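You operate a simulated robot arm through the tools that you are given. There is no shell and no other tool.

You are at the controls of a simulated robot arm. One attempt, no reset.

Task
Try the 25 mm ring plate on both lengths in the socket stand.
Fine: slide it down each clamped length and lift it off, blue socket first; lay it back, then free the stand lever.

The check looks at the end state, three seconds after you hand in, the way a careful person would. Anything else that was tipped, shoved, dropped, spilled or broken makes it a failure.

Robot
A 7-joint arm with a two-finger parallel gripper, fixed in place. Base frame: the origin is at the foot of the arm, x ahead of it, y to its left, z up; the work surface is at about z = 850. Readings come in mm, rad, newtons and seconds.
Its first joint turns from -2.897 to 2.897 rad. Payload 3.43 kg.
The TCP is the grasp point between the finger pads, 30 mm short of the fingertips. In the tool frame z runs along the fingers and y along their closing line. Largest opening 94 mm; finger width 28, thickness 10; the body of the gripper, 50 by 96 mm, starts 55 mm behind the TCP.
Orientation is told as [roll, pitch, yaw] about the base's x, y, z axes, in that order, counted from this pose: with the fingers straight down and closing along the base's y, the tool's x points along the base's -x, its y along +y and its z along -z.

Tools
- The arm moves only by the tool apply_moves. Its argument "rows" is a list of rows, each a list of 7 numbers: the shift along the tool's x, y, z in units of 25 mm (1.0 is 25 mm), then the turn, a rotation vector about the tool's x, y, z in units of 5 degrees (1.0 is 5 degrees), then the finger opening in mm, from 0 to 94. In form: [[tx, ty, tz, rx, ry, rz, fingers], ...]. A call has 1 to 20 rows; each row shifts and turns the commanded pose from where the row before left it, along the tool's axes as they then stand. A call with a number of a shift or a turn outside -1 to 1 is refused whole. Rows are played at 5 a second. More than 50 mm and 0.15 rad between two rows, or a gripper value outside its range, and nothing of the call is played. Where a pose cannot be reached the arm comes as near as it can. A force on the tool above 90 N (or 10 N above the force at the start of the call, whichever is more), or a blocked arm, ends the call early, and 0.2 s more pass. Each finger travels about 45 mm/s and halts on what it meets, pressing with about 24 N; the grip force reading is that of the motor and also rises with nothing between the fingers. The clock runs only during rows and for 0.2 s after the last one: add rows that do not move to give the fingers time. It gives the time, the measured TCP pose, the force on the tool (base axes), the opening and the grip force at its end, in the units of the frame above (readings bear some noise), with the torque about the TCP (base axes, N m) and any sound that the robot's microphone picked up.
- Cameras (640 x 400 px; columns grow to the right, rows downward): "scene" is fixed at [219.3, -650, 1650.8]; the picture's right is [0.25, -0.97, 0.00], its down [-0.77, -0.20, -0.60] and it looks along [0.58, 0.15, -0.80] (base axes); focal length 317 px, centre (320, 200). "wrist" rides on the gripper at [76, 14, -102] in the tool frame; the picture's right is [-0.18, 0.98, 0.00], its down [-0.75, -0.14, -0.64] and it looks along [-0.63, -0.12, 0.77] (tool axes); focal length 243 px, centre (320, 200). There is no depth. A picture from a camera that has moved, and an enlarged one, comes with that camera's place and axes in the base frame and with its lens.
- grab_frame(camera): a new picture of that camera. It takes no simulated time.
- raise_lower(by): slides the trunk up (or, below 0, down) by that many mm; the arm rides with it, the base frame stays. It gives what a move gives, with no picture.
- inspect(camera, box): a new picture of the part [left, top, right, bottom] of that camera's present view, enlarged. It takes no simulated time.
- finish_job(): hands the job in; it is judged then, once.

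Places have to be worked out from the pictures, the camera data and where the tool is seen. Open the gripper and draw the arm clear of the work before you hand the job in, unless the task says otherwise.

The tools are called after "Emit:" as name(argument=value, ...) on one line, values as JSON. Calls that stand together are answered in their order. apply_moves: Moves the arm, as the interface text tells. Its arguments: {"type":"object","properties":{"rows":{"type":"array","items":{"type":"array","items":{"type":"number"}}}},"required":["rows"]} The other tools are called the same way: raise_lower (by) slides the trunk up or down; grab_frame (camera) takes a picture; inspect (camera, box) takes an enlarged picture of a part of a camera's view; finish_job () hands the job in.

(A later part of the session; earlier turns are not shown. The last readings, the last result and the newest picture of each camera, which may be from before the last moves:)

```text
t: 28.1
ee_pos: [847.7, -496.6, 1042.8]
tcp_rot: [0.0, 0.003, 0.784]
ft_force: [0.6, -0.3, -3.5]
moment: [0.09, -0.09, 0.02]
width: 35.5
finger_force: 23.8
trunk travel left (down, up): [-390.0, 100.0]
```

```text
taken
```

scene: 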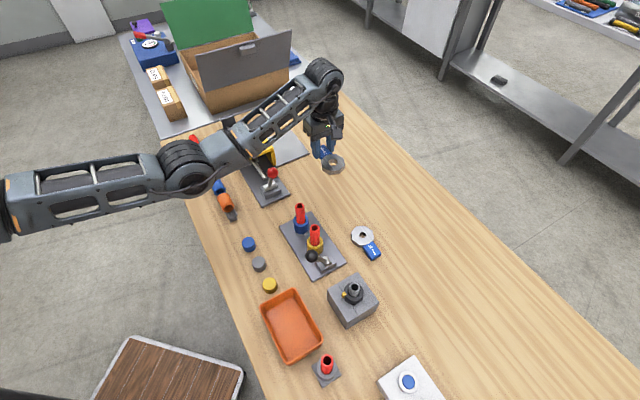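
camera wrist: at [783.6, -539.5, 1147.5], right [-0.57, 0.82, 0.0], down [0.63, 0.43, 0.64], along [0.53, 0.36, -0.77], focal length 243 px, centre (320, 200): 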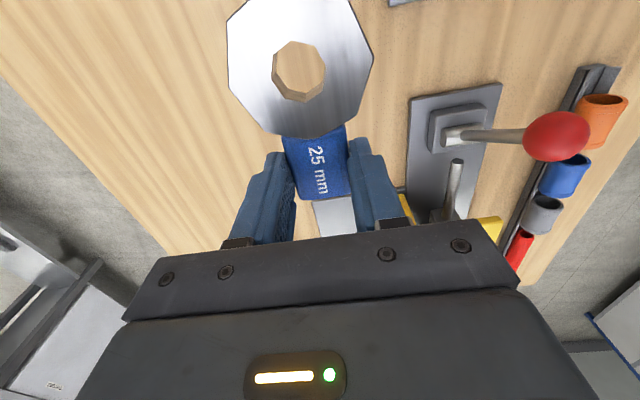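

The plate is securely held and weighs about 3.5 N. At this height I'll turn the tool by -90° to yaw -45°, so the handle will point away from the red and black levers when it's over the stand.

Emit:
apply_moves(rows=[[0, 0, 0, 0, 0, 1, 20], [0, 0, 0, 0, 0, 1, 20], [0, 0, 0, 0, 0, 1, 20], [0, 0, 0, 0, 0, 1, 20], [0, 0, 0, 0, 0, 1, 20], [0, 0, 0, 0, 0, 1, 20], [0, 0, 0, 0, 0, 1, 20], [0, 0, 0, 0, 0, 1, 20], [0, 0, 0, 0, 0, 1, 20], [0, 0, 0, 0, 0, 1, 20], [0, 0, 0, 0, 0, 1, 20], [0, 0, 0, 0, 0, 1, 20], [0, 0, 0, 0, 0, 1, 20], [0, 0, 0, 0, 0, 1, 20], [0, 0, 0, 0, 0, 1, 20], [0, 0, 0, 0, 0, 1, 20], [0, 0, 0, 0, 0, 1, 20], [0, 0, 0, 0, 0, 1, 20], [0, 0, 0, 0, 0, 0, 20]])

Emit:
grab_frame(camera="wrist")

Emit:
grab_frame(camera="scene")

```text
t: 32.1
ee_pos: [847.5, -496.8, 1042.0]
tcp_rot: [0.0, -0.002, -0.785]
ft_force: [0.0, 0.4, -3.3]
moment: [-0.09, -0.06, -0.01]
width: 35.5
finger_force: 24.5
trunk travel left (down, up): [-390.0, 100.0]
```

```text
taken
camera wrist: at [804.5, -431.3, 1147.0], right [0.83, 0.56, 0.0], down [0.43, -0.63, 0.64], along [0.36, -0.53, -0.77], focal length 243 px, centre (320, 200)
```

wrist: 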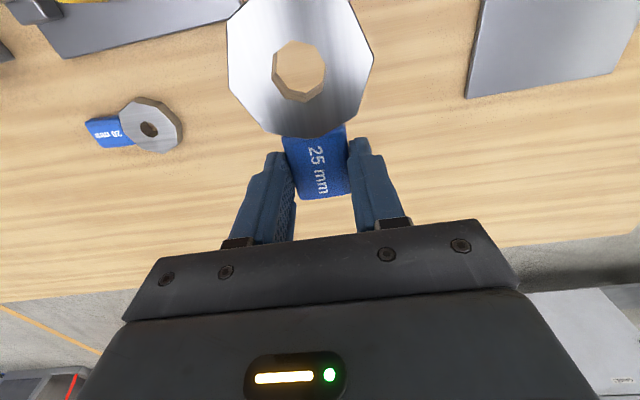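

```text
taken
```

scene: 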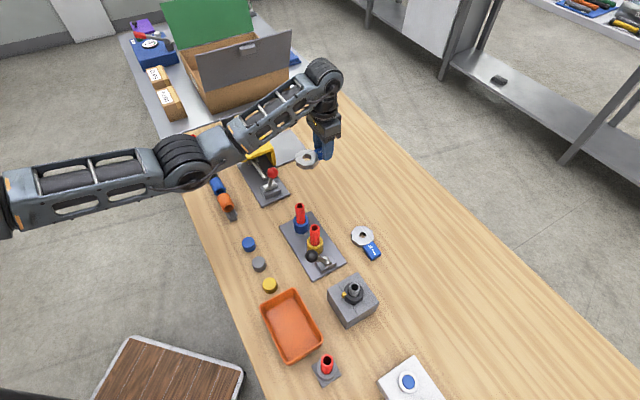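

The plate was rotated cleanly and now sits at yaw -45°. I'll move at this height to a spot beside the blue tube, ring over toward the yellow side, so the wrist camera can see the blue tube next to the ring.

Emit:
apply_moves(rows=[[0.4, -0.78, 0, 0, 0, 0, 20], [0.4, -0.78, 0, 0, 0, 0, 20], [0.4, -0.78, 0, 0, 0, 0, 20], [0.4, -0.78, 0, 0, 0, 0, 20], [0.4, -0.78, 0, 0, 0, 0, 20], [0.4, -0.78, 0, 0, 0, 0, 20], [0.4, -0.78, 0, 0, 0, 0, 20], [0.4, -0.78, 0, 0, 0, 0, 20], [0, 0, 0, 0, 0, 0, 20], [0, 0, 0, 0, 0, 0, 20]])

Emit:
grab_frame(camera="wrist")

Emit:
grab_frame(camera="scene")

```text
t: 34.3
ee_pos: [680.2, -549.6, 1042.2]
tcp_rot: [-0.002, -0.001, -0.785]
ft_force: [-0.3, 0.3, -3.5]
moment: [-0.07, -0.12, 0.01]
width: 35.5
finger_force: 24.5
trunk travel left (down, up): [-390.0, 100.0]
```

```text
taken
camera wrist: at [637.3, -484.2, 1146.3], right [0.82, 0.57, 0.0], down [0.43, -0.63, 0.64], along [0.36, -0.53, -0.77], focal length 243 px, centre (320, 200)
```

wrist: 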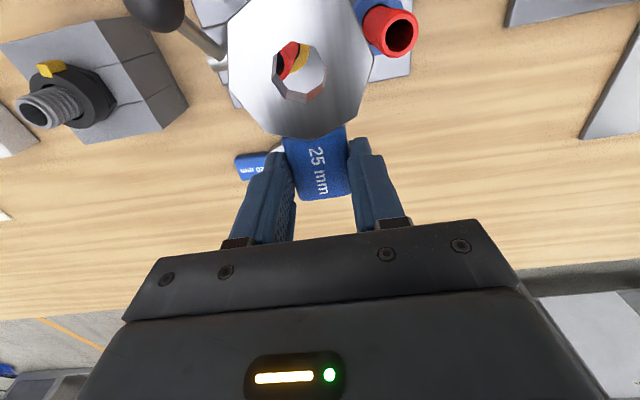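

```text
taken
```

scene: 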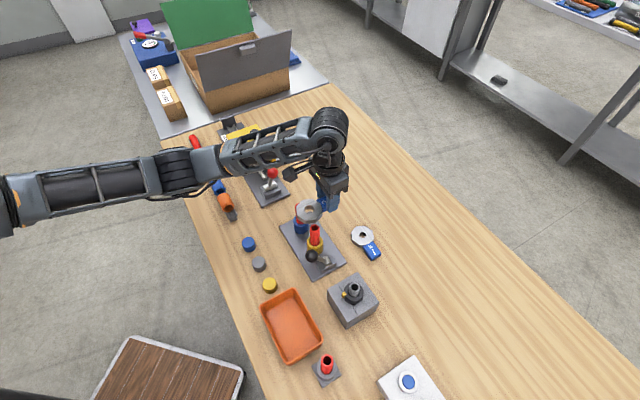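

The blue socket's tube top is visible to the right of the ring, and the yellow socket's tube shows partly through the hole. I'll zoom in to measure the blue tube.

Emit:
inspect(camera="wrist", box=[340, 0, 440, 80])

Emit:
inspect(camera="wrist", box=[190, 0, 370, 150])

```text
5.00 times, centred on (390, 40) of wrist
camera zoom: at [637.3, -484.2, 1146.3], right [0.82, 0.57, 0.0], down [0.43, -0.63, 0.64], along [0.36, -0.53, -0.77], focal length 1213 px, centre (-30, 1000)
```

zoom: 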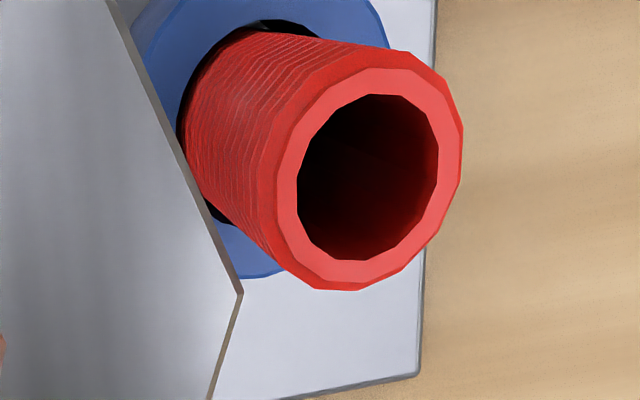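

```text
2.67 times, centred on (280, 75) of wrist
camera zoom: at [637.3, -484.2, 1146.3], right [0.82, 0.57, 0.0], down [0.43, -0.63, 0.64], along [0.36, -0.53, -0.77], focal length 647 px, centre (427, 533)
```

zoom: 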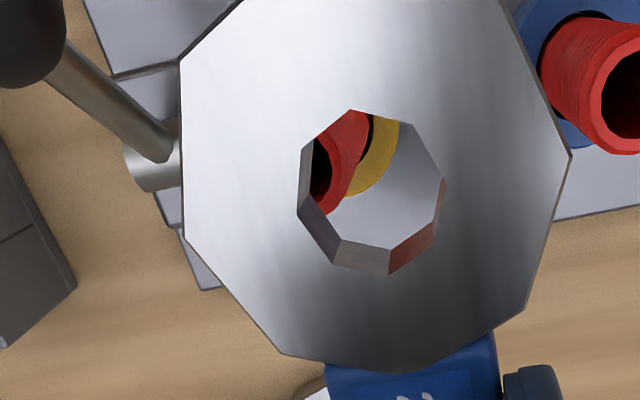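

The tube has a chamfered end, which should help it enter the ring. I'll zoom further to measure its centre and outer diameter.

Emit:
inspect(camera="wrist", box=[370, 5, 430, 65])

Emit:
inspect(camera="scene", box=[280, 180, 360, 280])

```text
6.67 times, centred on (400, 35) of wrist
camera zoom: at [637.3, -484.2, 1146.3], right [0.82, 0.57, 0.0], down [0.43, -0.63, 0.64], along [0.36, -0.53, -0.77], focal length 1618 px, centre (-213, 1300)
```

zoom: 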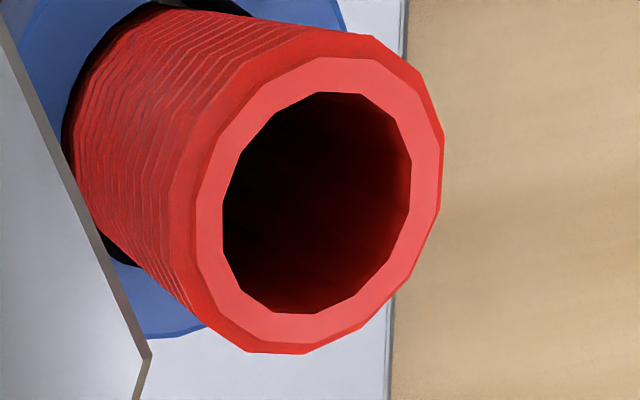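

```text
4.00 times, centred on (320, 230) of scene
camera zoom: at [219.3, -650.0, 1650.8], right [0.25, -0.97, 0.0], down [-0.77, -0.2, -0.6], along [0.58, 0.15, -0.8], focal length 1269 px, centre (320, 80)
```

zoom: 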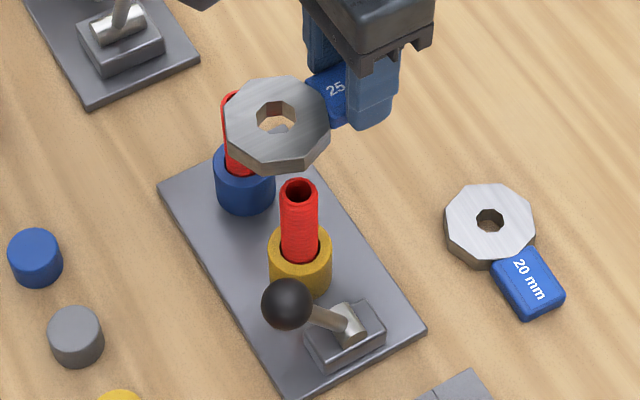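

I need the tube-top height more accurately, so I'll shift the camera 60 mm along tool x at the same height and triangulate from the known baseline.

Emit:
apply_moves(rows=[[0.8, 0, 0, 0, 0, 0, 20], [0.8, 0, 0, 0, 0, 0, 20], [0.8, 0, 0, 0, 0, 0, 20], [0, 0, 0, 0, 0, 0, 20], [0, 0, 0, 0, 0, 0, 20]])

Emit:
inspect(camera="wrist", box=[365, 90, 445, 170])

Emit:
grab_frame(camera="wrist")

```text
t: 35.5
ee_pos: [638.0, -508.6, 1041.9]
tcp_rot: [-0.001, 0.0, -0.784]
ft_force: [0.2, -0.2, -3.1]
moment: [-0.08, -0.12, -0.01]
width: 35.6
finger_force: 23.9
trunk travel left (down, up): [-390.0, 100.0]
```

```text
5.00 times, centred on (405, 130) of wrist
camera zoom: at [595.0, -442.1, 1146.6], right [0.82, 0.57, 0.0], down [0.43, -0.63, 0.64], along [0.36, -0.53, -0.77], focal length 1213 px, centre (-105, 550)
```

zoom: 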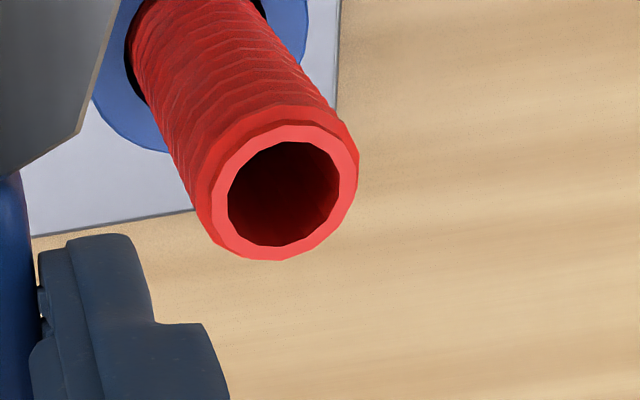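

```text
taken
camera wrist: at [595.0, -442.1, 1146.6], right [0.82, 0.57, 0.0], down [0.43, -0.63, 0.64], along [0.36, -0.53, -0.77], focal length 243 px, centre (320, 200)
```

wrist: 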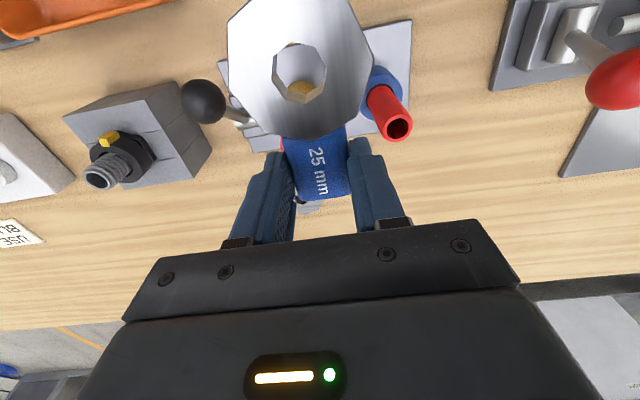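

Triangulation gives the blue tube top at about (686, -471, 971). I'll move the ring over the tube and lower it to about 8 mm above the top for a direct visual check.

Emit:
apply_moves(rows=[[-0.8, 0.78, 0, 0, 0, 0, 20], [-0.8, 0.78, 0, 0, 0, 0, 20], [-0.82, 0.78, 0, 0, 0, 0, 20], [0, 0, 0.5, 0, 0, 0, 20], [0, 0, 0.5, 0, 0, 0, 20], [0, 0, 0.2, 0, 0, 0, 20], [0, 0, 0, 0, 0, 0, 20], [0, 0, 0, 0, 0, 0, 20]])

Emit:
grab_frame(camera="wrist")

Emit:
inspect(camera="wrist", box=[260, 30, 340, 110])

Emit:
inspect(camera="scene", box=[270, 170, 350, 270])

```text
t: 37.3
ee_pos: [721.3, -510.1, 1012.5]
tcp_rot: [0.0, 0.001, -0.787]
ft_force: [-0.8, 0.0, -3.4]
moment: [-0.1, -0.1, 0.03]
width: 35.4
finger_force: 24.0
trunk travel left (down, up): [-390.0, 100.0]
```

```text
taken
camera wrist: at [678.9, -444.6, 1116.5], right [0.82, 0.57, 0.0], down [0.43, -0.63, 0.64], along [0.36, -0.53, -0.77], focal length 243 px, centre (320, 200)
```

wrist: 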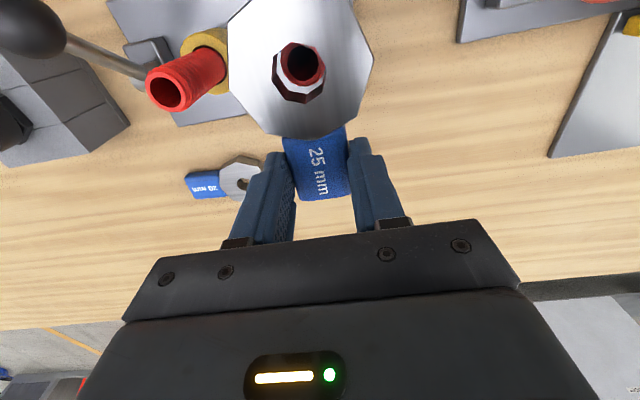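

```text
5.00 times, centred on (300, 70) of wrist
camera zoom: at [678.9, -444.6, 1116.5], right [0.82, 0.57, 0.0], down [0.43, -0.63, 0.64], along [0.36, -0.53, -0.77], focal length 1213 px, centre (420, 850)
```

zoom: 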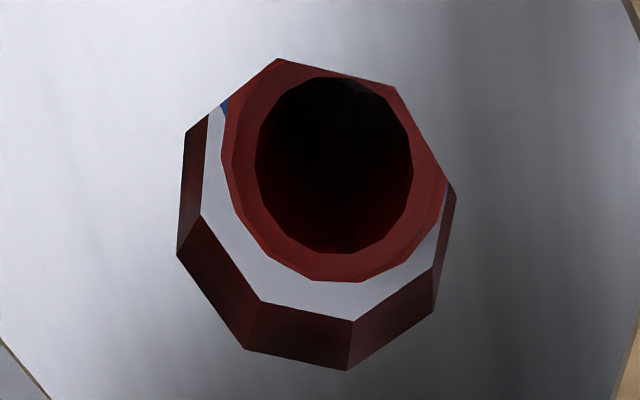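

```text
4.00 times, centred on (310, 220) of scene
camera zoom: at [219.3, -650.0, 1650.8], right [0.25, -0.97, 0.0], down [-0.77, -0.2, -0.6], along [0.58, 0.15, -0.8], focal length 1269 px, centre (360, 120)
```

zoom: 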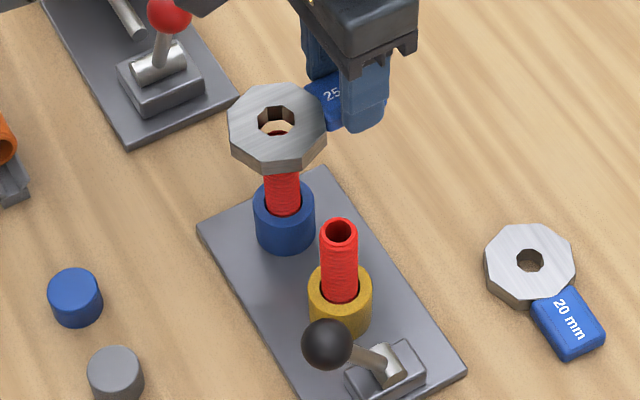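

The tube is visible through the hole and the ring is nearly centred; I estimate it needs about +0.8 mm in tool x and y. I'll correct that and lower 6 mm, to just above the tube, then check again.

Emit:
apply_moves(rows=[[0.032, 0.034, 0.0, 0, 0, 0, 20], [0, 0, 0.12, 0, 0, 0, 20], [0, 0, 0.12, 0, 0, 0, 20], [0, 0, 0, 0, 0, 0, 20], [0, 0, 0, 0, 0, 0, 20]])

Emit:
inspect(camera="wrist", box=[260, 30, 340, 110])

Emit:
inspect(camera="scene", box=[280, 185, 330, 235])

```text
t: 38.5
ee_pos: [723.4, -508.8, 1007.5]
tcp_rot: [-0.001, 0.001, -0.785]
ft_force: [-0.9, -0.4, -3.8]
moment: [-0.12, -0.05, 0.0]
width: 35.4
finger_force: 24.3
trunk travel left (down, up): [-390.0, 100.0]
```

```text
5.00 times, centred on (300, 70) of wrist
camera zoom: at [678.9, -443.0, 1111.0], right [0.82, 0.57, 0.0], down [0.43, -0.63, 0.64], along [0.36, -0.53, -0.77], focal length 1213 px, centre (420, 850)
```

zoom: 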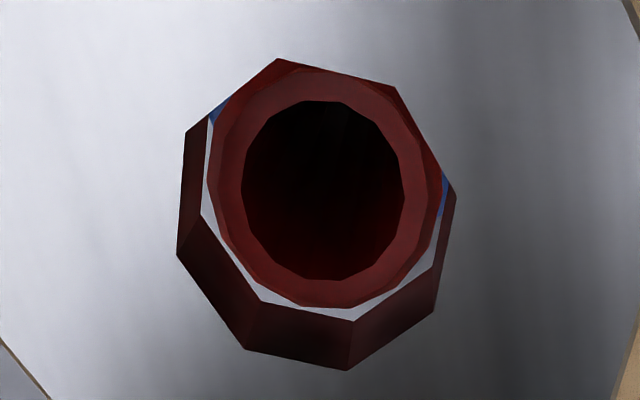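

```text
8.00 times, centred on (305, 210) of scene
camera zoom: at [219.3, -650.0, 1650.8], right [0.25, -0.97, 0.0], down [-0.77, -0.2, -0.6], along [0.58, 0.15, -0.8], focal length 2537 px, centre (440, 120)
```

zoom: 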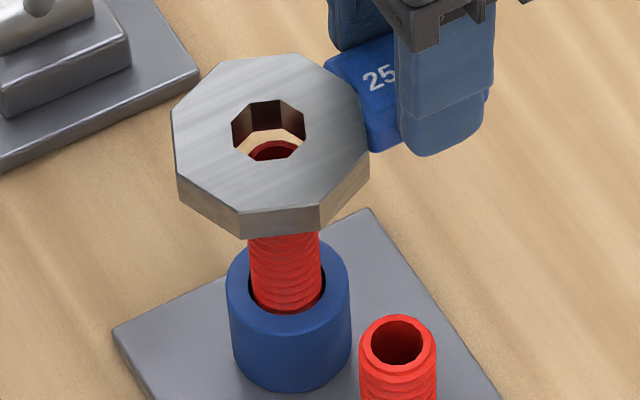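

The tube and hole are nearly concentric. Allowing for the roughly 2.6 mm gap, I estimate the ring should move back about 0.6 mm in tool x and y, so I'll make that correction and check again.

Emit:
apply_moves(rows=[[-0.024, -0.022, 0, 0, 0, 0, 20], [0, 0, 0, 0, 0, 0, 20], [0, 0, 0, 0, 0, 0, 20]])

Emit:
inspect(camera="wrist", box=[260, 30, 340, 110])

```text
t: 39.3
ee_pos: [722.3, -509.7, 1007.0]
tcp_rot: [0.0, 0.002, -0.784]
ft_force: [0.1, 0.1, -3.5]
moment: [-0.07, -0.1, -0.01]
width: 35.7
finger_force: 24.6
trunk travel left (down, up): [-390.0, 100.0]
```

```text
5.00 times, centred on (300, 70) of wrist
camera zoom: at [679.0, -443.8, 1110.8], right [0.82, 0.57, 0.0], down [0.43, -0.63, 0.64], along [0.36, -0.53, -0.77], focal length 1213 px, centre (420, 850)
```

zoom: 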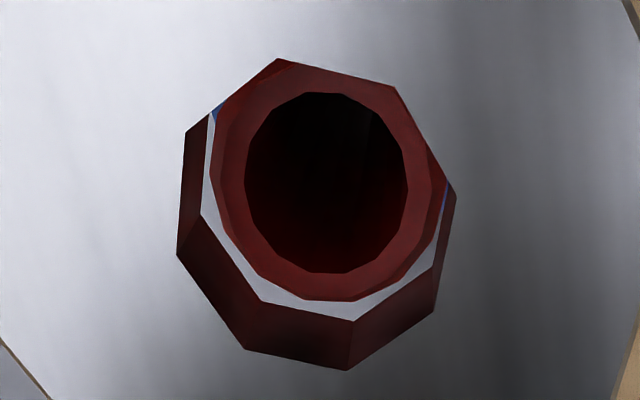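

The tube centre now matches the hole axis within about 0.2 mm. I'll lower gently 4.5 mm, so the tube end just enters, and read the force.

Emit:
apply_moves(rows=[[0, 0, 0.06, 0, 0, 0, 20], [0, 0, 0.06, 0, 0, 0, 20], [0, 0, 0.06, 0, 0, 0, 20], [0, 0, 0, 0, 0, 0, 20]])

Emit:
inspect(camera="wrist", box=[260, 30, 340, 110])

```text
t: 40.3
ee_pos: [722.5, -509.4, 1001.3]
tcp_rot: [0.001, -0.001, -0.786]
ft_force: [-0.8, -1.3, -4.1]
moment: [-0.05, -0.09, -0.05]
width: 35.5
finger_force: 24.3
trunk travel left (down, up): [-390.0, 100.0]
```

```text
5.00 times, centred on (300, 70) of wrist
camera zoom: at [679.4, -444.0, 1105.9], right [0.82, 0.57, 0.0], down [0.43, -0.63, 0.64], along [0.36, -0.53, -0.77], focal length 1213 px, centre (420, 850)
```

zoom: 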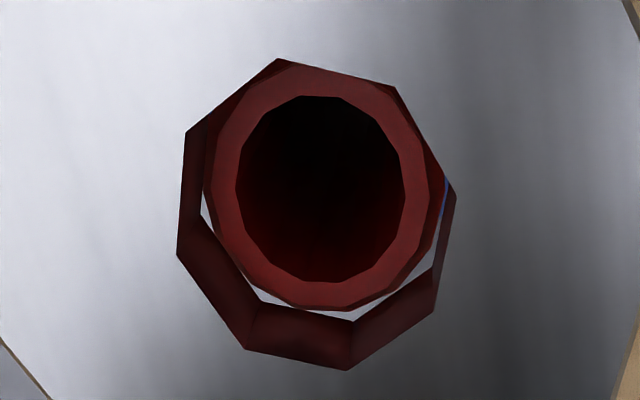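

The tube has entered the hole about 2.5 mm with no contact force. I'll make a small centring trim and lower 4 mm more.

Emit:
apply_moves(rows=[[0.012, -0.01, 0, 0, 0, 0, 20], [0, 0, 0.05, 0, 0, 0, 20], [0, 0, 0.05, 0, 0, 0, 20], [0, 0, 0.05, 0, 0, 0, 20], [0, 0, 0, 0, 0, 0, 20]])

Emit:
inspect(camera="wrist", box=[260, 30, 340, 110])

```text
t: 41.5
ee_pos: [721.1, -510.7, 997.8]
tcp_rot: [-0.001, 0.001, -0.785]
ft_force: [0.0, -0.3, -3.7]
moment: [-0.08, -0.06, 0.02]
width: 35.9
finger_force: 24.1
trunk travel left (down, up): [-390.0, 100.0]
```

```text
5.00 times, centred on (300, 70) of wrist
camera zoom: at [678.2, -444.1, 1102.2], right [0.82, 0.57, 0.0], down [0.43, -0.63, 0.64], along [0.36, -0.53, -0.77], focal length 1213 px, centre (420, 850)
```

zoom: 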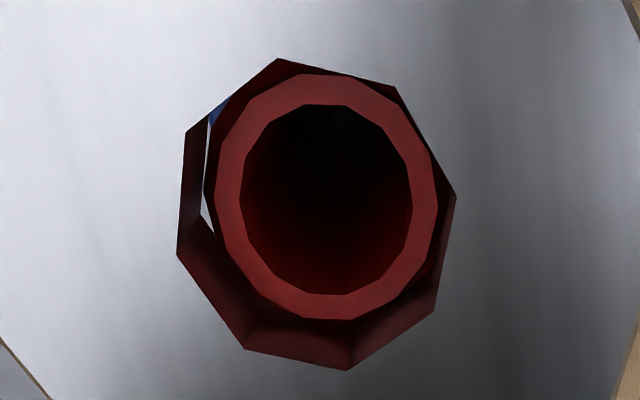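

There's still no force, and the tube is about 6 mm inside with a slight offset of +0.4 mm in y. I'll trim that and go down another 10 mm.

Emit:
apply_moves(rows=[[0, 0.015, 0, 0, 0, 0, 20], [0, 0, 0.08, 0, 0, 0, 20], [0, 0, 0.08, 0, 0, 0, 20], [0, 0, 0.08, 0, 0, 0, 20], [0, 0, 0.08, 0, 0, 0, 20], [0, 0, 0.08, 0, 0, 0, 20], [0, 0, 0, 0, 0, 0, 20]])

Emit:
inspect(camera="wrist", box=[260, 30, 340, 110])

Emit:
inspect(camera="scene", box=[270, 180, 340, 250])

```text
t: 43.1
ee_pos: [721.6, -508.2, 989.2]
tcp_rot: [0.0, -0.002, -0.786]
ft_force: [-0.2, 0.3, -3.4]
moment: [-0.05, -0.11, 0.0]
width: 35.7
finger_force: 23.8
trunk travel left (down, up): [-390.0, 100.0]
```

```text
5.00 times, centred on (300, 70) of wrist
camera zoom: at [679.2, -444.2, 1092.8], right [0.82, 0.57, 0.0], down [0.43, -0.63, 0.64], along [0.36, -0.53, -0.77], focal length 1213 px, centre (420, 850)
```

zoom: 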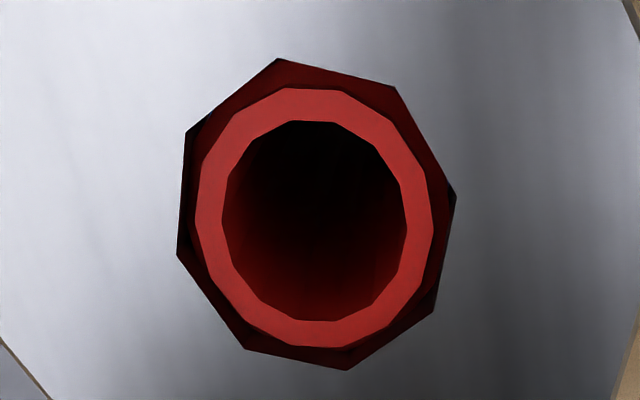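

```text
5.71 times, centred on (305, 215) of scene
camera zoom: at [219.3, -650.0, 1650.8], right [0.25, -0.97, 0.0], down [-0.77, -0.2, -0.6], along [0.58, 0.15, -0.8], focal length 1812 px, centre (406, 114)
```

zoom: 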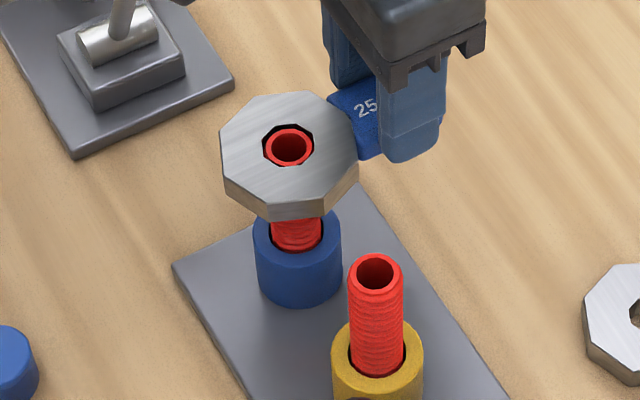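

The tube top is now flush with the ring's upper face, with no contact force. I'll trim +0.3 mm in x and go down another 20 mm in small rows.

Emit:
apply_moves(rows=[[0.012, 0, 0, 0, 0, 0, 20], [0, 0, 0.1, 0, 0, 0, 20], [0, 0, 0.1, 0, 0, 0, 20], [0, 0, 0.1, 0, 0, 0, 20], [0, 0, 0.1, 0, 0, 0, 20], [0, 0, 0.1, 0, 0, 0, 20], [0, 0, 0.1, 0, 0, 0, 20], [0, 0, 0.1, 0, 0, 0, 20], [0, 0, 0.1, 0, 0, 0, 20], [0, 0, 0, 0, 0, 0, 20]])

Emit:
inspect(camera="wrist", box=[260, 30, 340, 110])

Emit:
inspect(camera="scene", box=[270, 180, 340, 250])

```text
t: 45.3
ee_pos: [721.8, -508.7, 969.1]
tcp_rot: [0.0, -0.001, -0.785]
ft_force: [0.8, 0.2, -2.5]
moment: [-0.06, -0.08, 0.01]
width: 35.6
finger_force: 24.1
trunk travel left (down, up): [-390.0, 100.0]
```

```text
5.00 times, centred on (300, 70) of wrist
camera zoom: at [678.6, -443.4, 1072.9], right [0.82, 0.57, 0.0], down [0.43, -0.63, 0.64], along [0.36, -0.53, -0.77], focal length 1213 px, centre (420, 850)
```

zoom: 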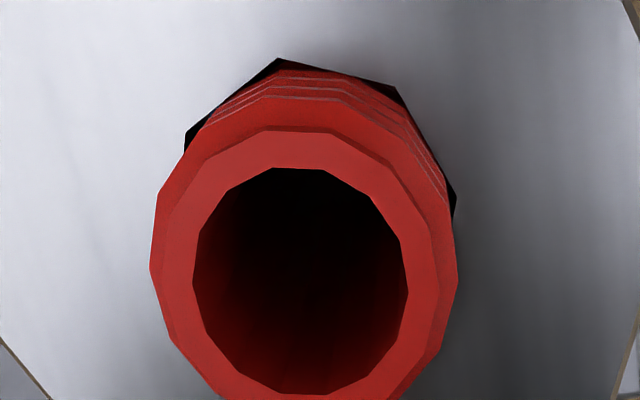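

```text
5.71 times, centred on (305, 215) of scene
camera zoom: at [219.3, -650.0, 1650.8], right [0.25, -0.97, 0.0], down [-0.77, -0.2, -0.6], along [0.58, 0.15, -0.8], focal length 1812 px, centre (406, 114)
```

zoom: 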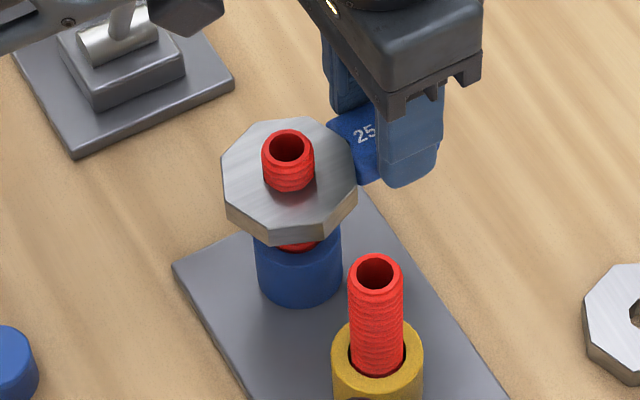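

The ring is sliding freely down the blue-socket tube with negligible force. I'll trim by about 0.3 mm and continue another 20 mm.

Emit:
apply_moves(rows=[[0.01, 0.008, 0, 0, 0, 0, 20], [0, 0, 0.1, 0, 0, 0, 20], [0, 0, 0.1, 0, 0, 0, 20], [0, 0, 0.1, 0, 0, 0, 20], [0, 0, 0.1, 0, 0, 0, 20], [0, 0, 0.1, 0, 0, 0, 20], [0, 0, 0.1, 0, 0, 0, 20], [0, 0, 0.1, 0, 0, 0, 20], [0, 0, 0.1, 0, 0, 0, 20], [0, 0, 0, 0, 0, 0, 20]])

Emit:
grab_frame(camera="wrist")

Emit:
inspect(camera="scene", box=[270, 180, 340, 250])

```text
t: 47.5
ee_pos: [721.4, -507.6, 948.8]
tcp_rot: [-0.001, 0.0, -0.787]
ft_force: [0.0, -0.6, -4.0]
moment: [-0.08, -0.11, -0.01]
width: 35.8
finger_force: 23.9
trunk travel left (down, up): [-390.0, 100.0]
```

```text
taken
camera wrist: at [679.0, -443.1, 1052.8], right [0.82, 0.57, 0.0], down [0.43, -0.63, 0.64], along [0.36, -0.53, -0.77], focal length 243 px, centre (320, 200)
```

wrist: 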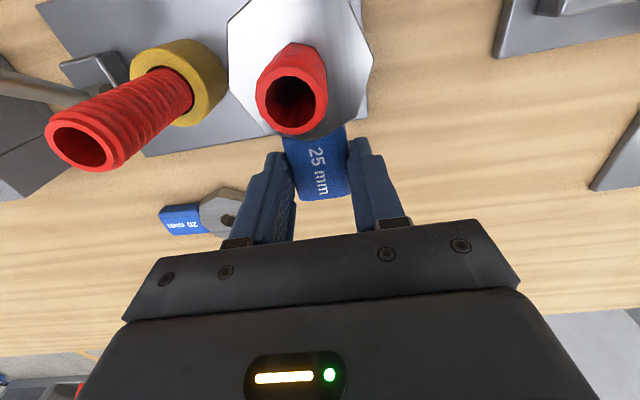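

```text
5.71 times, centred on (305, 215) of scene
camera zoom: at [219.3, -650.0, 1650.8], right [0.25, -0.97, 0.0], down [-0.77, -0.2, -0.6], along [0.58, 0.15, -0.8], focal length 1812 px, centre (406, 114)
```

zoom: 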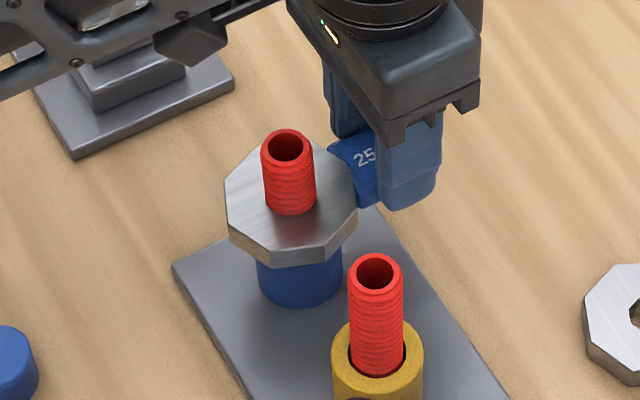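

The ring underside is now at about z = 915 and nearing the blue socket. I'll go down 12 mm more and look at the remaining gap.

Emit:
apply_moves(rows=[[0, 0, 0.08, 0, 0, 0, 20], [0, 0, 0.08, 0, 0, 0, 20], [0, 0, 0.08, 0, 0, 0, 20], [0, 0, 0.08, 0, 0, 0, 20], [0, 0, 0.08, 0, 0, 0, 20], [0, 0, 0.08, 0, 0, 0, 20], [0, 0, 0, 0, 0, 0, 20]])

Emit:
inspect(camera="wrist", box=[230, 0, 380, 150])

Emit:
inspect(camera="scene", box=[280, 190, 330, 240])

```text
t: 49.1
ee_pos: [722.1, -508.7, 937.4]
tcp_rot: [0.0, 0.001, -0.783]
ft_force: [0.8, 0.5, -3.8]
moment: [-0.09, -0.06, -0.05]
width: 35.7
finger_force: 24.0
trunk travel left (down, up): [-390.0, 100.0]
```

```text
2.67 times, centred on (305, 75) of wrist
camera zoom: at [678.2, -442.9, 1041.1], right [0.82, 0.57, 0.0], down [0.43, -0.63, 0.64], along [0.36, -0.53, -0.77], focal length 647 px, centre (360, 533)
```

zoom: 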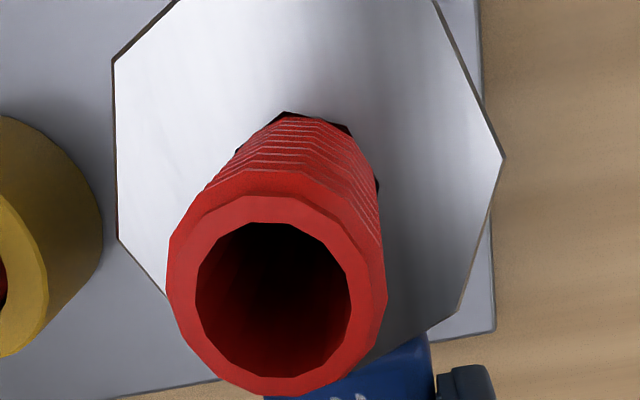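

```text
8.00 times, centred on (305, 215) of scene
camera zoom: at [219.3, -650.0, 1650.8], right [0.25, -0.97, 0.0], down [-0.77, -0.2, -0.6], along [0.58, 0.15, -0.8], focal length 2537 px, centre (440, 80)
```

zoom: 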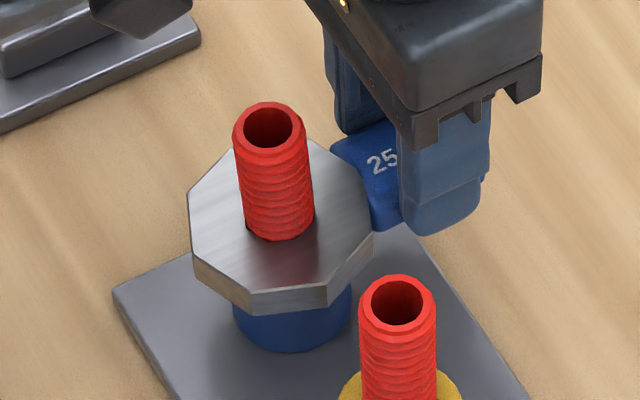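

Still no contact. I'll creep down in 1 mm rows and watch the vertical force for the socket face.

Emit:
apply_moves(rows=[[0, 0, 0.04, 0, 0, 0, 20], [0, 0, 0.04, 0, 0, 0, 20], [0, 0, 0.04, 0, 0, 0, 20], [0, 0, 0.04, 0, 0, 0, 20], [0, 0, 0, 0, 0, 0, 20]])

Emit:
inspect(camera="scene", box=[285, 205, 325, 245])

```text
t: 50.3
ee_pos: [722.2, -508.1, 933.5]
tcp_rot: [0.002, 0.0, -0.787]
ft_force: [-0.2, -0.5, 0.4]
moment: [0.13, 0.12, 0.02]
width: 35.6
finger_force: 23.7
trunk travel left (down, up): [-390.0, 100.0]
```

```text
10.00 times, centred on (305, 225) of scene
camera zoom: at [219.3, -650.0, 1650.8], right [0.25, -0.97, 0.0], down [-0.77, -0.2, -0.6], along [0.58, 0.15, -0.8], focal length 3172 px, centre (470, -50)
```

zoom: 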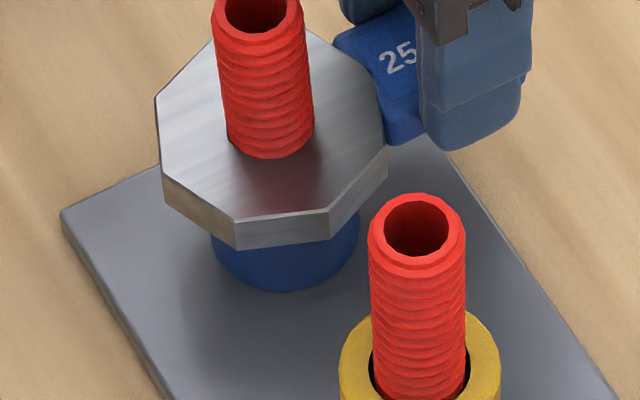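

The vertical force went from -3.8 N to +0.4 N and the moments changed sign, so the ring is resting lightly on the blue socket at full depth. Now I'll lift it back up along the same axis, in two steps.

Emit:
apply_moves(rows=[[0, 0, -0.1, 0, 0, 0, 20], [0, 0, -0.16, 0, 0, 0, 20], [0, 0, -0.16, 0, 0, 0, 20], [0, 0, -0.16, 0, 0, 0, 20], [0, 0, -0.16, 0, 0, 0, 20], [0, 0, -0.16, 0, 0, 0, 20], [0, 0, -0.16, 0, 0, 0, 20], [0, 0, -0.16, 0, 0, 0, 20], [0, 0, -0.16, 0, 0, 0, 20], [0, 0, 0, 0, 0, 0, 20]])

Emit:
inspect(camera="wrist", box=[230, 0, 380, 150])

Emit:
inspect(camera="scene", box=[270, 180, 340, 250])

```text
t: 52.5
ee_pos: [722.4, -507.8, 967.6]
tcp_rot: [0.0, -0.002, -0.783]
ft_force: [0.2, -0.7, -3.5]
moment: [-0.07, -0.05, 0.03]
width: 35.8
finger_force: 23.9
trunk travel left (down, up): [-390.0, 100.0]
```

```text
2.67 times, centred on (305, 75) of wrist
camera zoom: at [678.8, -442.9, 1071.9], right [0.82, 0.57, 0.0], down [0.43, -0.63, 0.64], along [0.36, -0.53, -0.77], focal length 647 px, centre (360, 533)
```

zoom: 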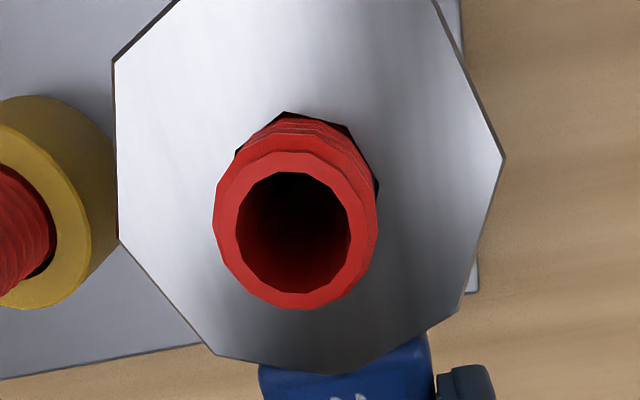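

```text
5.71 times, centred on (305, 215) of scene
camera zoom: at [219.3, -650.0, 1650.8], right [0.25, -0.97, 0.0], down [-0.77, -0.2, -0.6], along [0.58, 0.15, -0.8], focal length 1812 px, centre (406, 114)
```

zoom: 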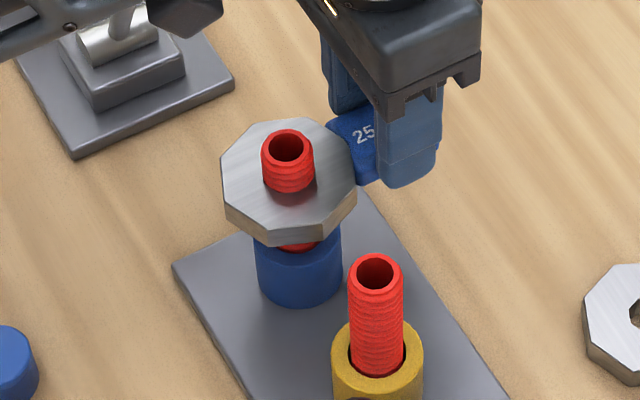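

It came up smoothly with only the plate's weight on the force reading. I'll continue up 55 mm until the ring is fully clear of the tube.

Emit:
apply_moves(rows=[[0.012, 0, -0.16, 0, 0, 0, 20], [0, 0, -0.2, 0, 0, 0, 20], [0, 0, -0.2, 0, 0, 0, 20], [0, 0, -0.2, 0, 0, 0, 20], [0, 0, -0.2, 0, 0, 0, 20], [0, 0, -0.2, 0, 0, 0, 20], [0, 0, -0.2, 0, 0, 0, 20], [0, 0, -0.2, 0, 0, 0, 20], [0, 0, -0.2, 0, 0, 0, 20], [0, 0, -0.2, 0, 0, 0, 20], [0, 0, -0.24, 0, 0, 0, 20], [0, 0, 0, 0, 0, 0, 20]])

Emit:
grab_frame(camera="wrist")

Emit:
inspect(camera="wrist", box=[120, 30, 240, 130])

Emit:
inspect(camera="scene", box=[260, 180, 360, 290])

```text
t: 55.1
ee_pos: [722.1, -509.8, 1021.9]
tcp_rot: [0.0, 0.0, -0.785]
ft_force: [0.0, 1.1, -3.6]
moment: [-0.09, -0.07, 0.04]
width: 35.6
finger_force: 23.9
trunk travel left (down, up): [-390.0, 100.0]
```

```text
taken
camera wrist: at [678.1, -443.7, 1126.5], right [0.82, 0.57, 0.0], down [0.43, -0.63, 0.64], along [0.36, -0.53, -0.77], focal length 243 px, centre (320, 200)
```

wrist: 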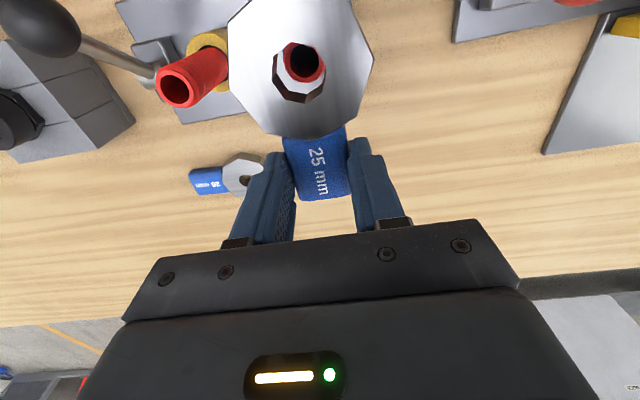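

```text
4.00 times, centred on (180, 80) of wrist
camera zoom: at [678.1, -443.7, 1126.5], right [0.82, 0.57, 0.0], down [0.43, -0.63, 0.64], along [0.36, -0.53, -0.77], focal length 970 px, centre (880, 680)
```

zoom: 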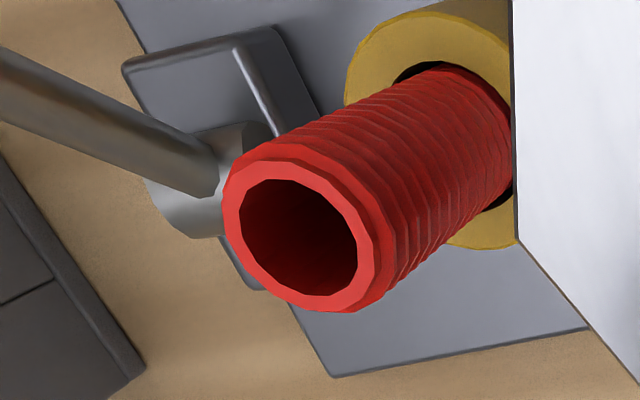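

```text
3.64 times, centred on (310, 235) of scene
camera zoom: at [219.3, -650.0, 1650.8], right [0.25, -0.97, 0.0], down [-0.77, -0.2, -0.6], along [0.58, 0.15, -0.8], focal length 1153 px, centre (356, 73)
```

zoom: 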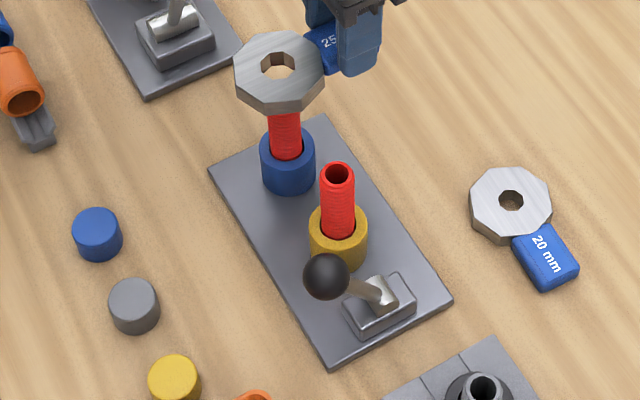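

The ring is clear of the blue tube, with its underside at about z = 989 and the tube top at 971. The yellow socket's tube is about 80 mm away along tool -y, so I'll slide over it at this height and measure again through the hole.

Emit:
apply_moves(rows=[[-0.01, -0.8, 0, 0, 0, 0, 20], [-0.01, -0.8, 0, 0, 0, 0, 20], [-0.01, -0.8, 0, 0, 0, 0, 20], [-0.01, -0.81, 0, 0, 0, 0, 20], [0, 0, 0, 0, 0, 0, 20], [0, 0, 0, 0, 0, 0, 20]])

Emit:
grab_frame(camera="wrist")

Emit:
inspect(camera="wrist", box=[260, 30, 340, 110])

Emit:
inspect(camera="scene", box=[260, 180, 360, 290])

```text
t: 56.5
ee_pos: [665.0, -566.8, 1021.7]
tcp_rot: [-0.001, 0.0, -0.785]
ft_force: [0.1, 0.2, -3.4]
moment: [-0.11, -0.08, 0.01]
width: 35.7
finger_force: 23.7
trunk travel left (down, up): [-390.0, 100.0]
```

```text
taken
camera wrist: at [622.3, -501.3, 1125.1], right [0.82, 0.57, 0.0], down [0.43, -0.63, 0.64], along [0.36, -0.53, -0.77], focal length 243 px, centre (320, 200)
```

wrist: 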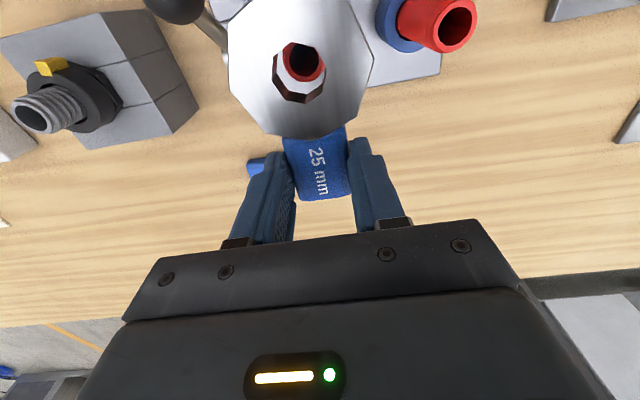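

```text
5.00 times, centred on (300, 70) of wrist
camera zoom: at [622.3, -501.3, 1125.1], right [0.82, 0.57, 0.0], down [0.43, -0.63, 0.64], along [0.36, -0.53, -0.77], focal length 1213 px, centre (420, 850)
```

zoom: 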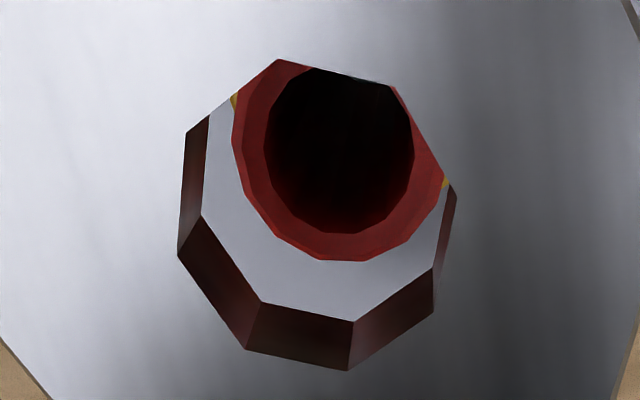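

```text
3.64 times, centred on (310, 235) of scene
camera zoom: at [219.3, -650.0, 1650.8], right [0.25, -0.97, 0.0], down [-0.77, -0.2, -0.6], along [0.58, 0.15, -0.8], focal length 1153 px, centre (356, 73)
```

zoom: 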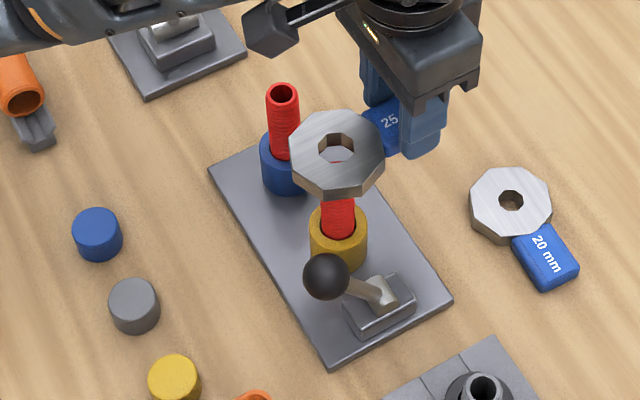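

The yellow tube top also works out at z of about 971, and the ring is within about 0.7 mm of its axis. I'll correct (+0.5, +0.55) mm and lower 13 mm to just above it.

Emit:
apply_moves(rows=[[0.02, 0.022, 0, 0, 0, 0, 20], [0, 0, 0.26, 0, 0, 0, 20], [0, 0, 0.26, 0, 0, 0, 20], [0, 0, 0, 0, 0, 0, 20], [0, 0, 0, 0, 0, 0, 20]])

Emit:
inspect(camera="wrist", box=[260, 30, 340, 110])

```text
t: 57.7
ee_pos: [665.7, -564.6, 1009.5]
tcp_rot: [-0.001, 0.001, -0.785]
ft_force: [-0.3, -0.6, -3.3]
moment: [-0.09, -0.05, 0.02]
width: 35.8
finger_force: 23.9
trunk travel left (down, up): [-390.0, 100.0]
```

```text
5.00 times, centred on (300, 70) of wrist
camera zoom: at [622.5, -499.6, 1112.7], right [0.82, 0.57, 0.0], down [0.43, -0.63, 0.64], along [0.36, -0.53, -0.77], focal length 1213 px, centre (420, 850)
```

zoom: 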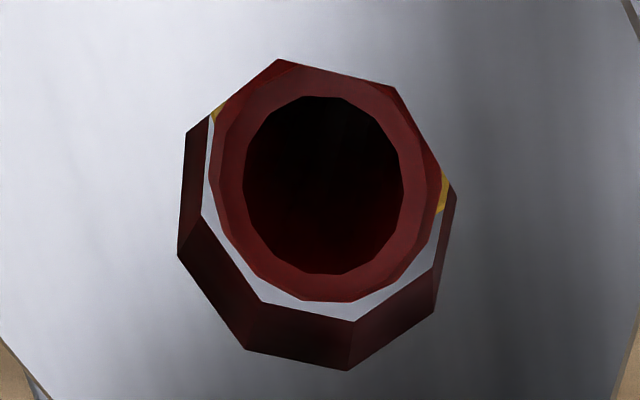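

It overshot slightly, so I need about -0.5 mm in both x and y. I'll correct and lower another 2 mm for a check.

Emit:
apply_moves(rows=[[-0.02, -0.02, 0, 0, 0, 0, 20], [0, 0, 0.06, 0, 0, 0, 20], [0, 0, 0, 0, 0, 0, 20], [0, 0, 0, 0, 0, 0, 20]])

Emit:
inspect(camera="wrist", box=[260, 30, 340, 110])

```text
t: 58.7
ee_pos: [665.6, -566.6, 1007.2]
tcp_rot: [0.002, 0.0, -0.785]
ft_force: [-0.8, 0.2, -3.3]
moment: [-0.04, -0.09, 0.0]
width: 35.8
finger_force: 23.8
trunk travel left (down, up): [-390.0, 100.0]
```

```text
5.00 times, centred on (300, 70) of wrist
camera zoom: at [622.7, -500.8, 1111.4], right [0.82, 0.57, 0.0], down [0.43, -0.63, 0.64], along [0.36, -0.53, -0.77], focal length 1213 px, centre (420, 850)
```

zoom: 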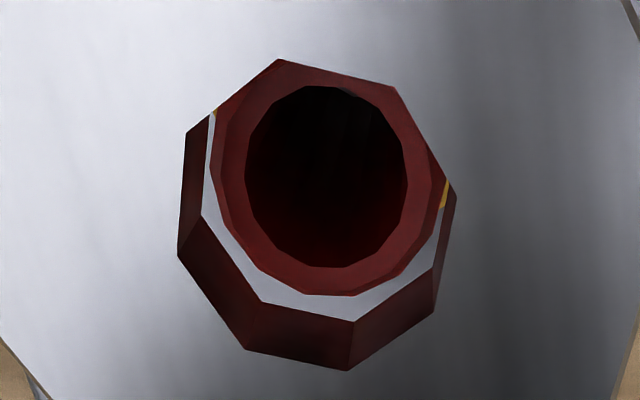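

It's within about 0.4 mm in x now. I'll trim +0.3 mm and lower gently 5 mm so the tube end enters the hole.

Emit:
apply_moves(rows=[[0.012, 0, 0, 0, 0, 0, 20], [0, 0, 0.06, 0, 0, 0, 20], [0, 0, 0.06, 0, 0, 0, 20], [0, 0, 0.08, 0, 0, 0, 20], [0, 0, 0, 0, 0, 0, 20]])

Emit:
inspect(camera="wrist", box=[260, 30, 340, 110])

```text
t: 59.9
ee_pos: [665.7, -564.7, 1003.7]
tcp_rot: [0.0, -0.001, -0.786]
ft_force: [-0.3, -0.7, 1.5]
moment: [0.06, 0.09, -0.01]
width: 35.8
finger_force: 23.9
trunk travel left (down, up): [-390.0, 100.0]
```

```text
5.00 times, centred on (300, 70) of wrist
camera zoom: at [622.1, -500.1, 1107.0], right [0.82, 0.57, 0.0], down [0.43, -0.63, 0.64], along [0.36, -0.53, -0.77], focal length 1213 px, centre (420, 850)
```

zoom: 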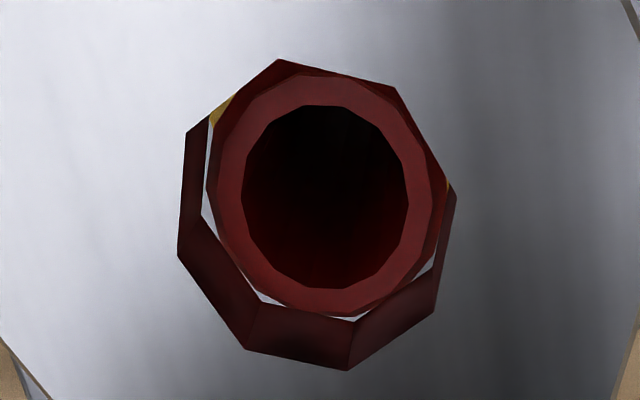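

The force rose about 5 N, so the chamfer is touching: the ring sits about 0.6 mm too far in +x. I'll back up 1 mm, correct x, and look again before going on.

Emit:
apply_moves(rows=[[0, 0, -0.04, 0, 0, 0, 20], [-0.022, -0.004, 0, 0, 0, 0, 20], [0, 0, 0, 0, 0, 0, 20], [0, 0, 0, 0, 0, 0, 20]])

Emit:
inspect(camera="wrist", box=[260, 30, 340, 110])

```text
t: 60.9
ee_pos: [665.3, -565.6, 1003.8]
tcp_rot: [0.001, -0.001, -0.785]
ft_force: [-0.5, -0.4, -2.5]
moment: [-0.05, -0.02, 0.02]
width: 35.7
finger_force: 24.5
trunk travel left (down, up): [-390.0, 100.0]
```

```text
5.00 times, centred on (300, 70) of wrist
camera zoom: at [622.6, -500.4, 1107.2], right [0.82, 0.57, 0.0], down [0.43, -0.63, 0.64], along [0.36, -0.53, -0.77], focal length 1213 px, centre (420, 850)
```

zoom: 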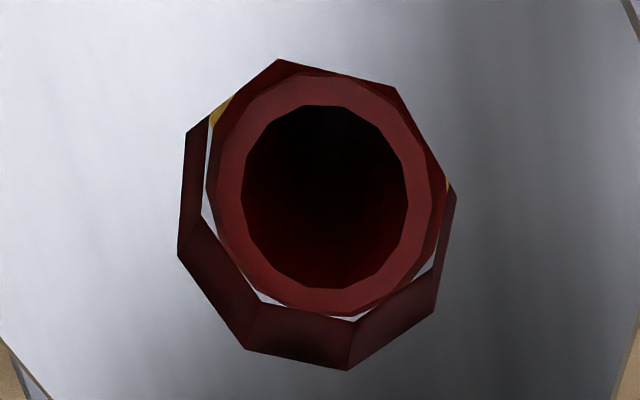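

The picture barely changed, so the small lateral move was probably held by friction against the tube. I'll lift 2.5 mm to be free of it and look at the true offset.

Emit:
apply_moves(rows=[[0, 0, -0.06, 0, 0, 0, 20], [0, 0, -0.04, 0, 0, 0, 20], [0, 0, 0, 0, 0, 0, 20], [0, 0, 0, 0, 0, 0, 20]])

Emit:
inspect(camera="wrist", box=[260, 30, 340, 110])

```text
t: 61.9
ee_pos: [666.5, -567.0, 1006.5]
tcp_rot: [0.003, 0.001, -0.785]
ft_force: [0.6, 0.2, -4.2]
moment: [-0.12, -0.1, -0.04]
width: 35.7
finger_force: 24.0
trunk travel left (down, up): [-390.0, 100.0]
```

```text
5.00 times, centred on (300, 70) of wrist
camera zoom: at [622.6, -501.0, 1110.1], right [0.82, 0.57, 0.0], down [0.43, -0.63, 0.64], along [0.36, -0.53, -0.77], focal length 1213 px, centre (420, 850)
```

zoom: 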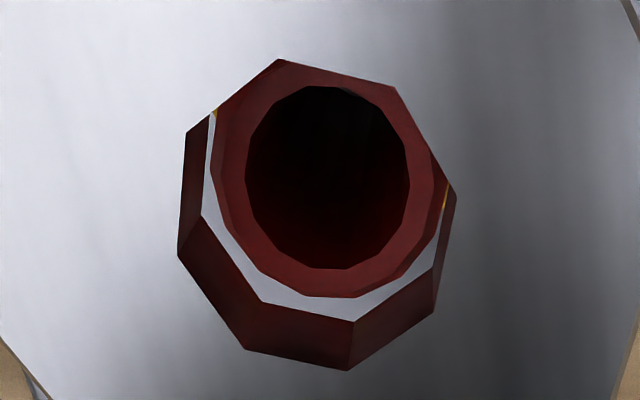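

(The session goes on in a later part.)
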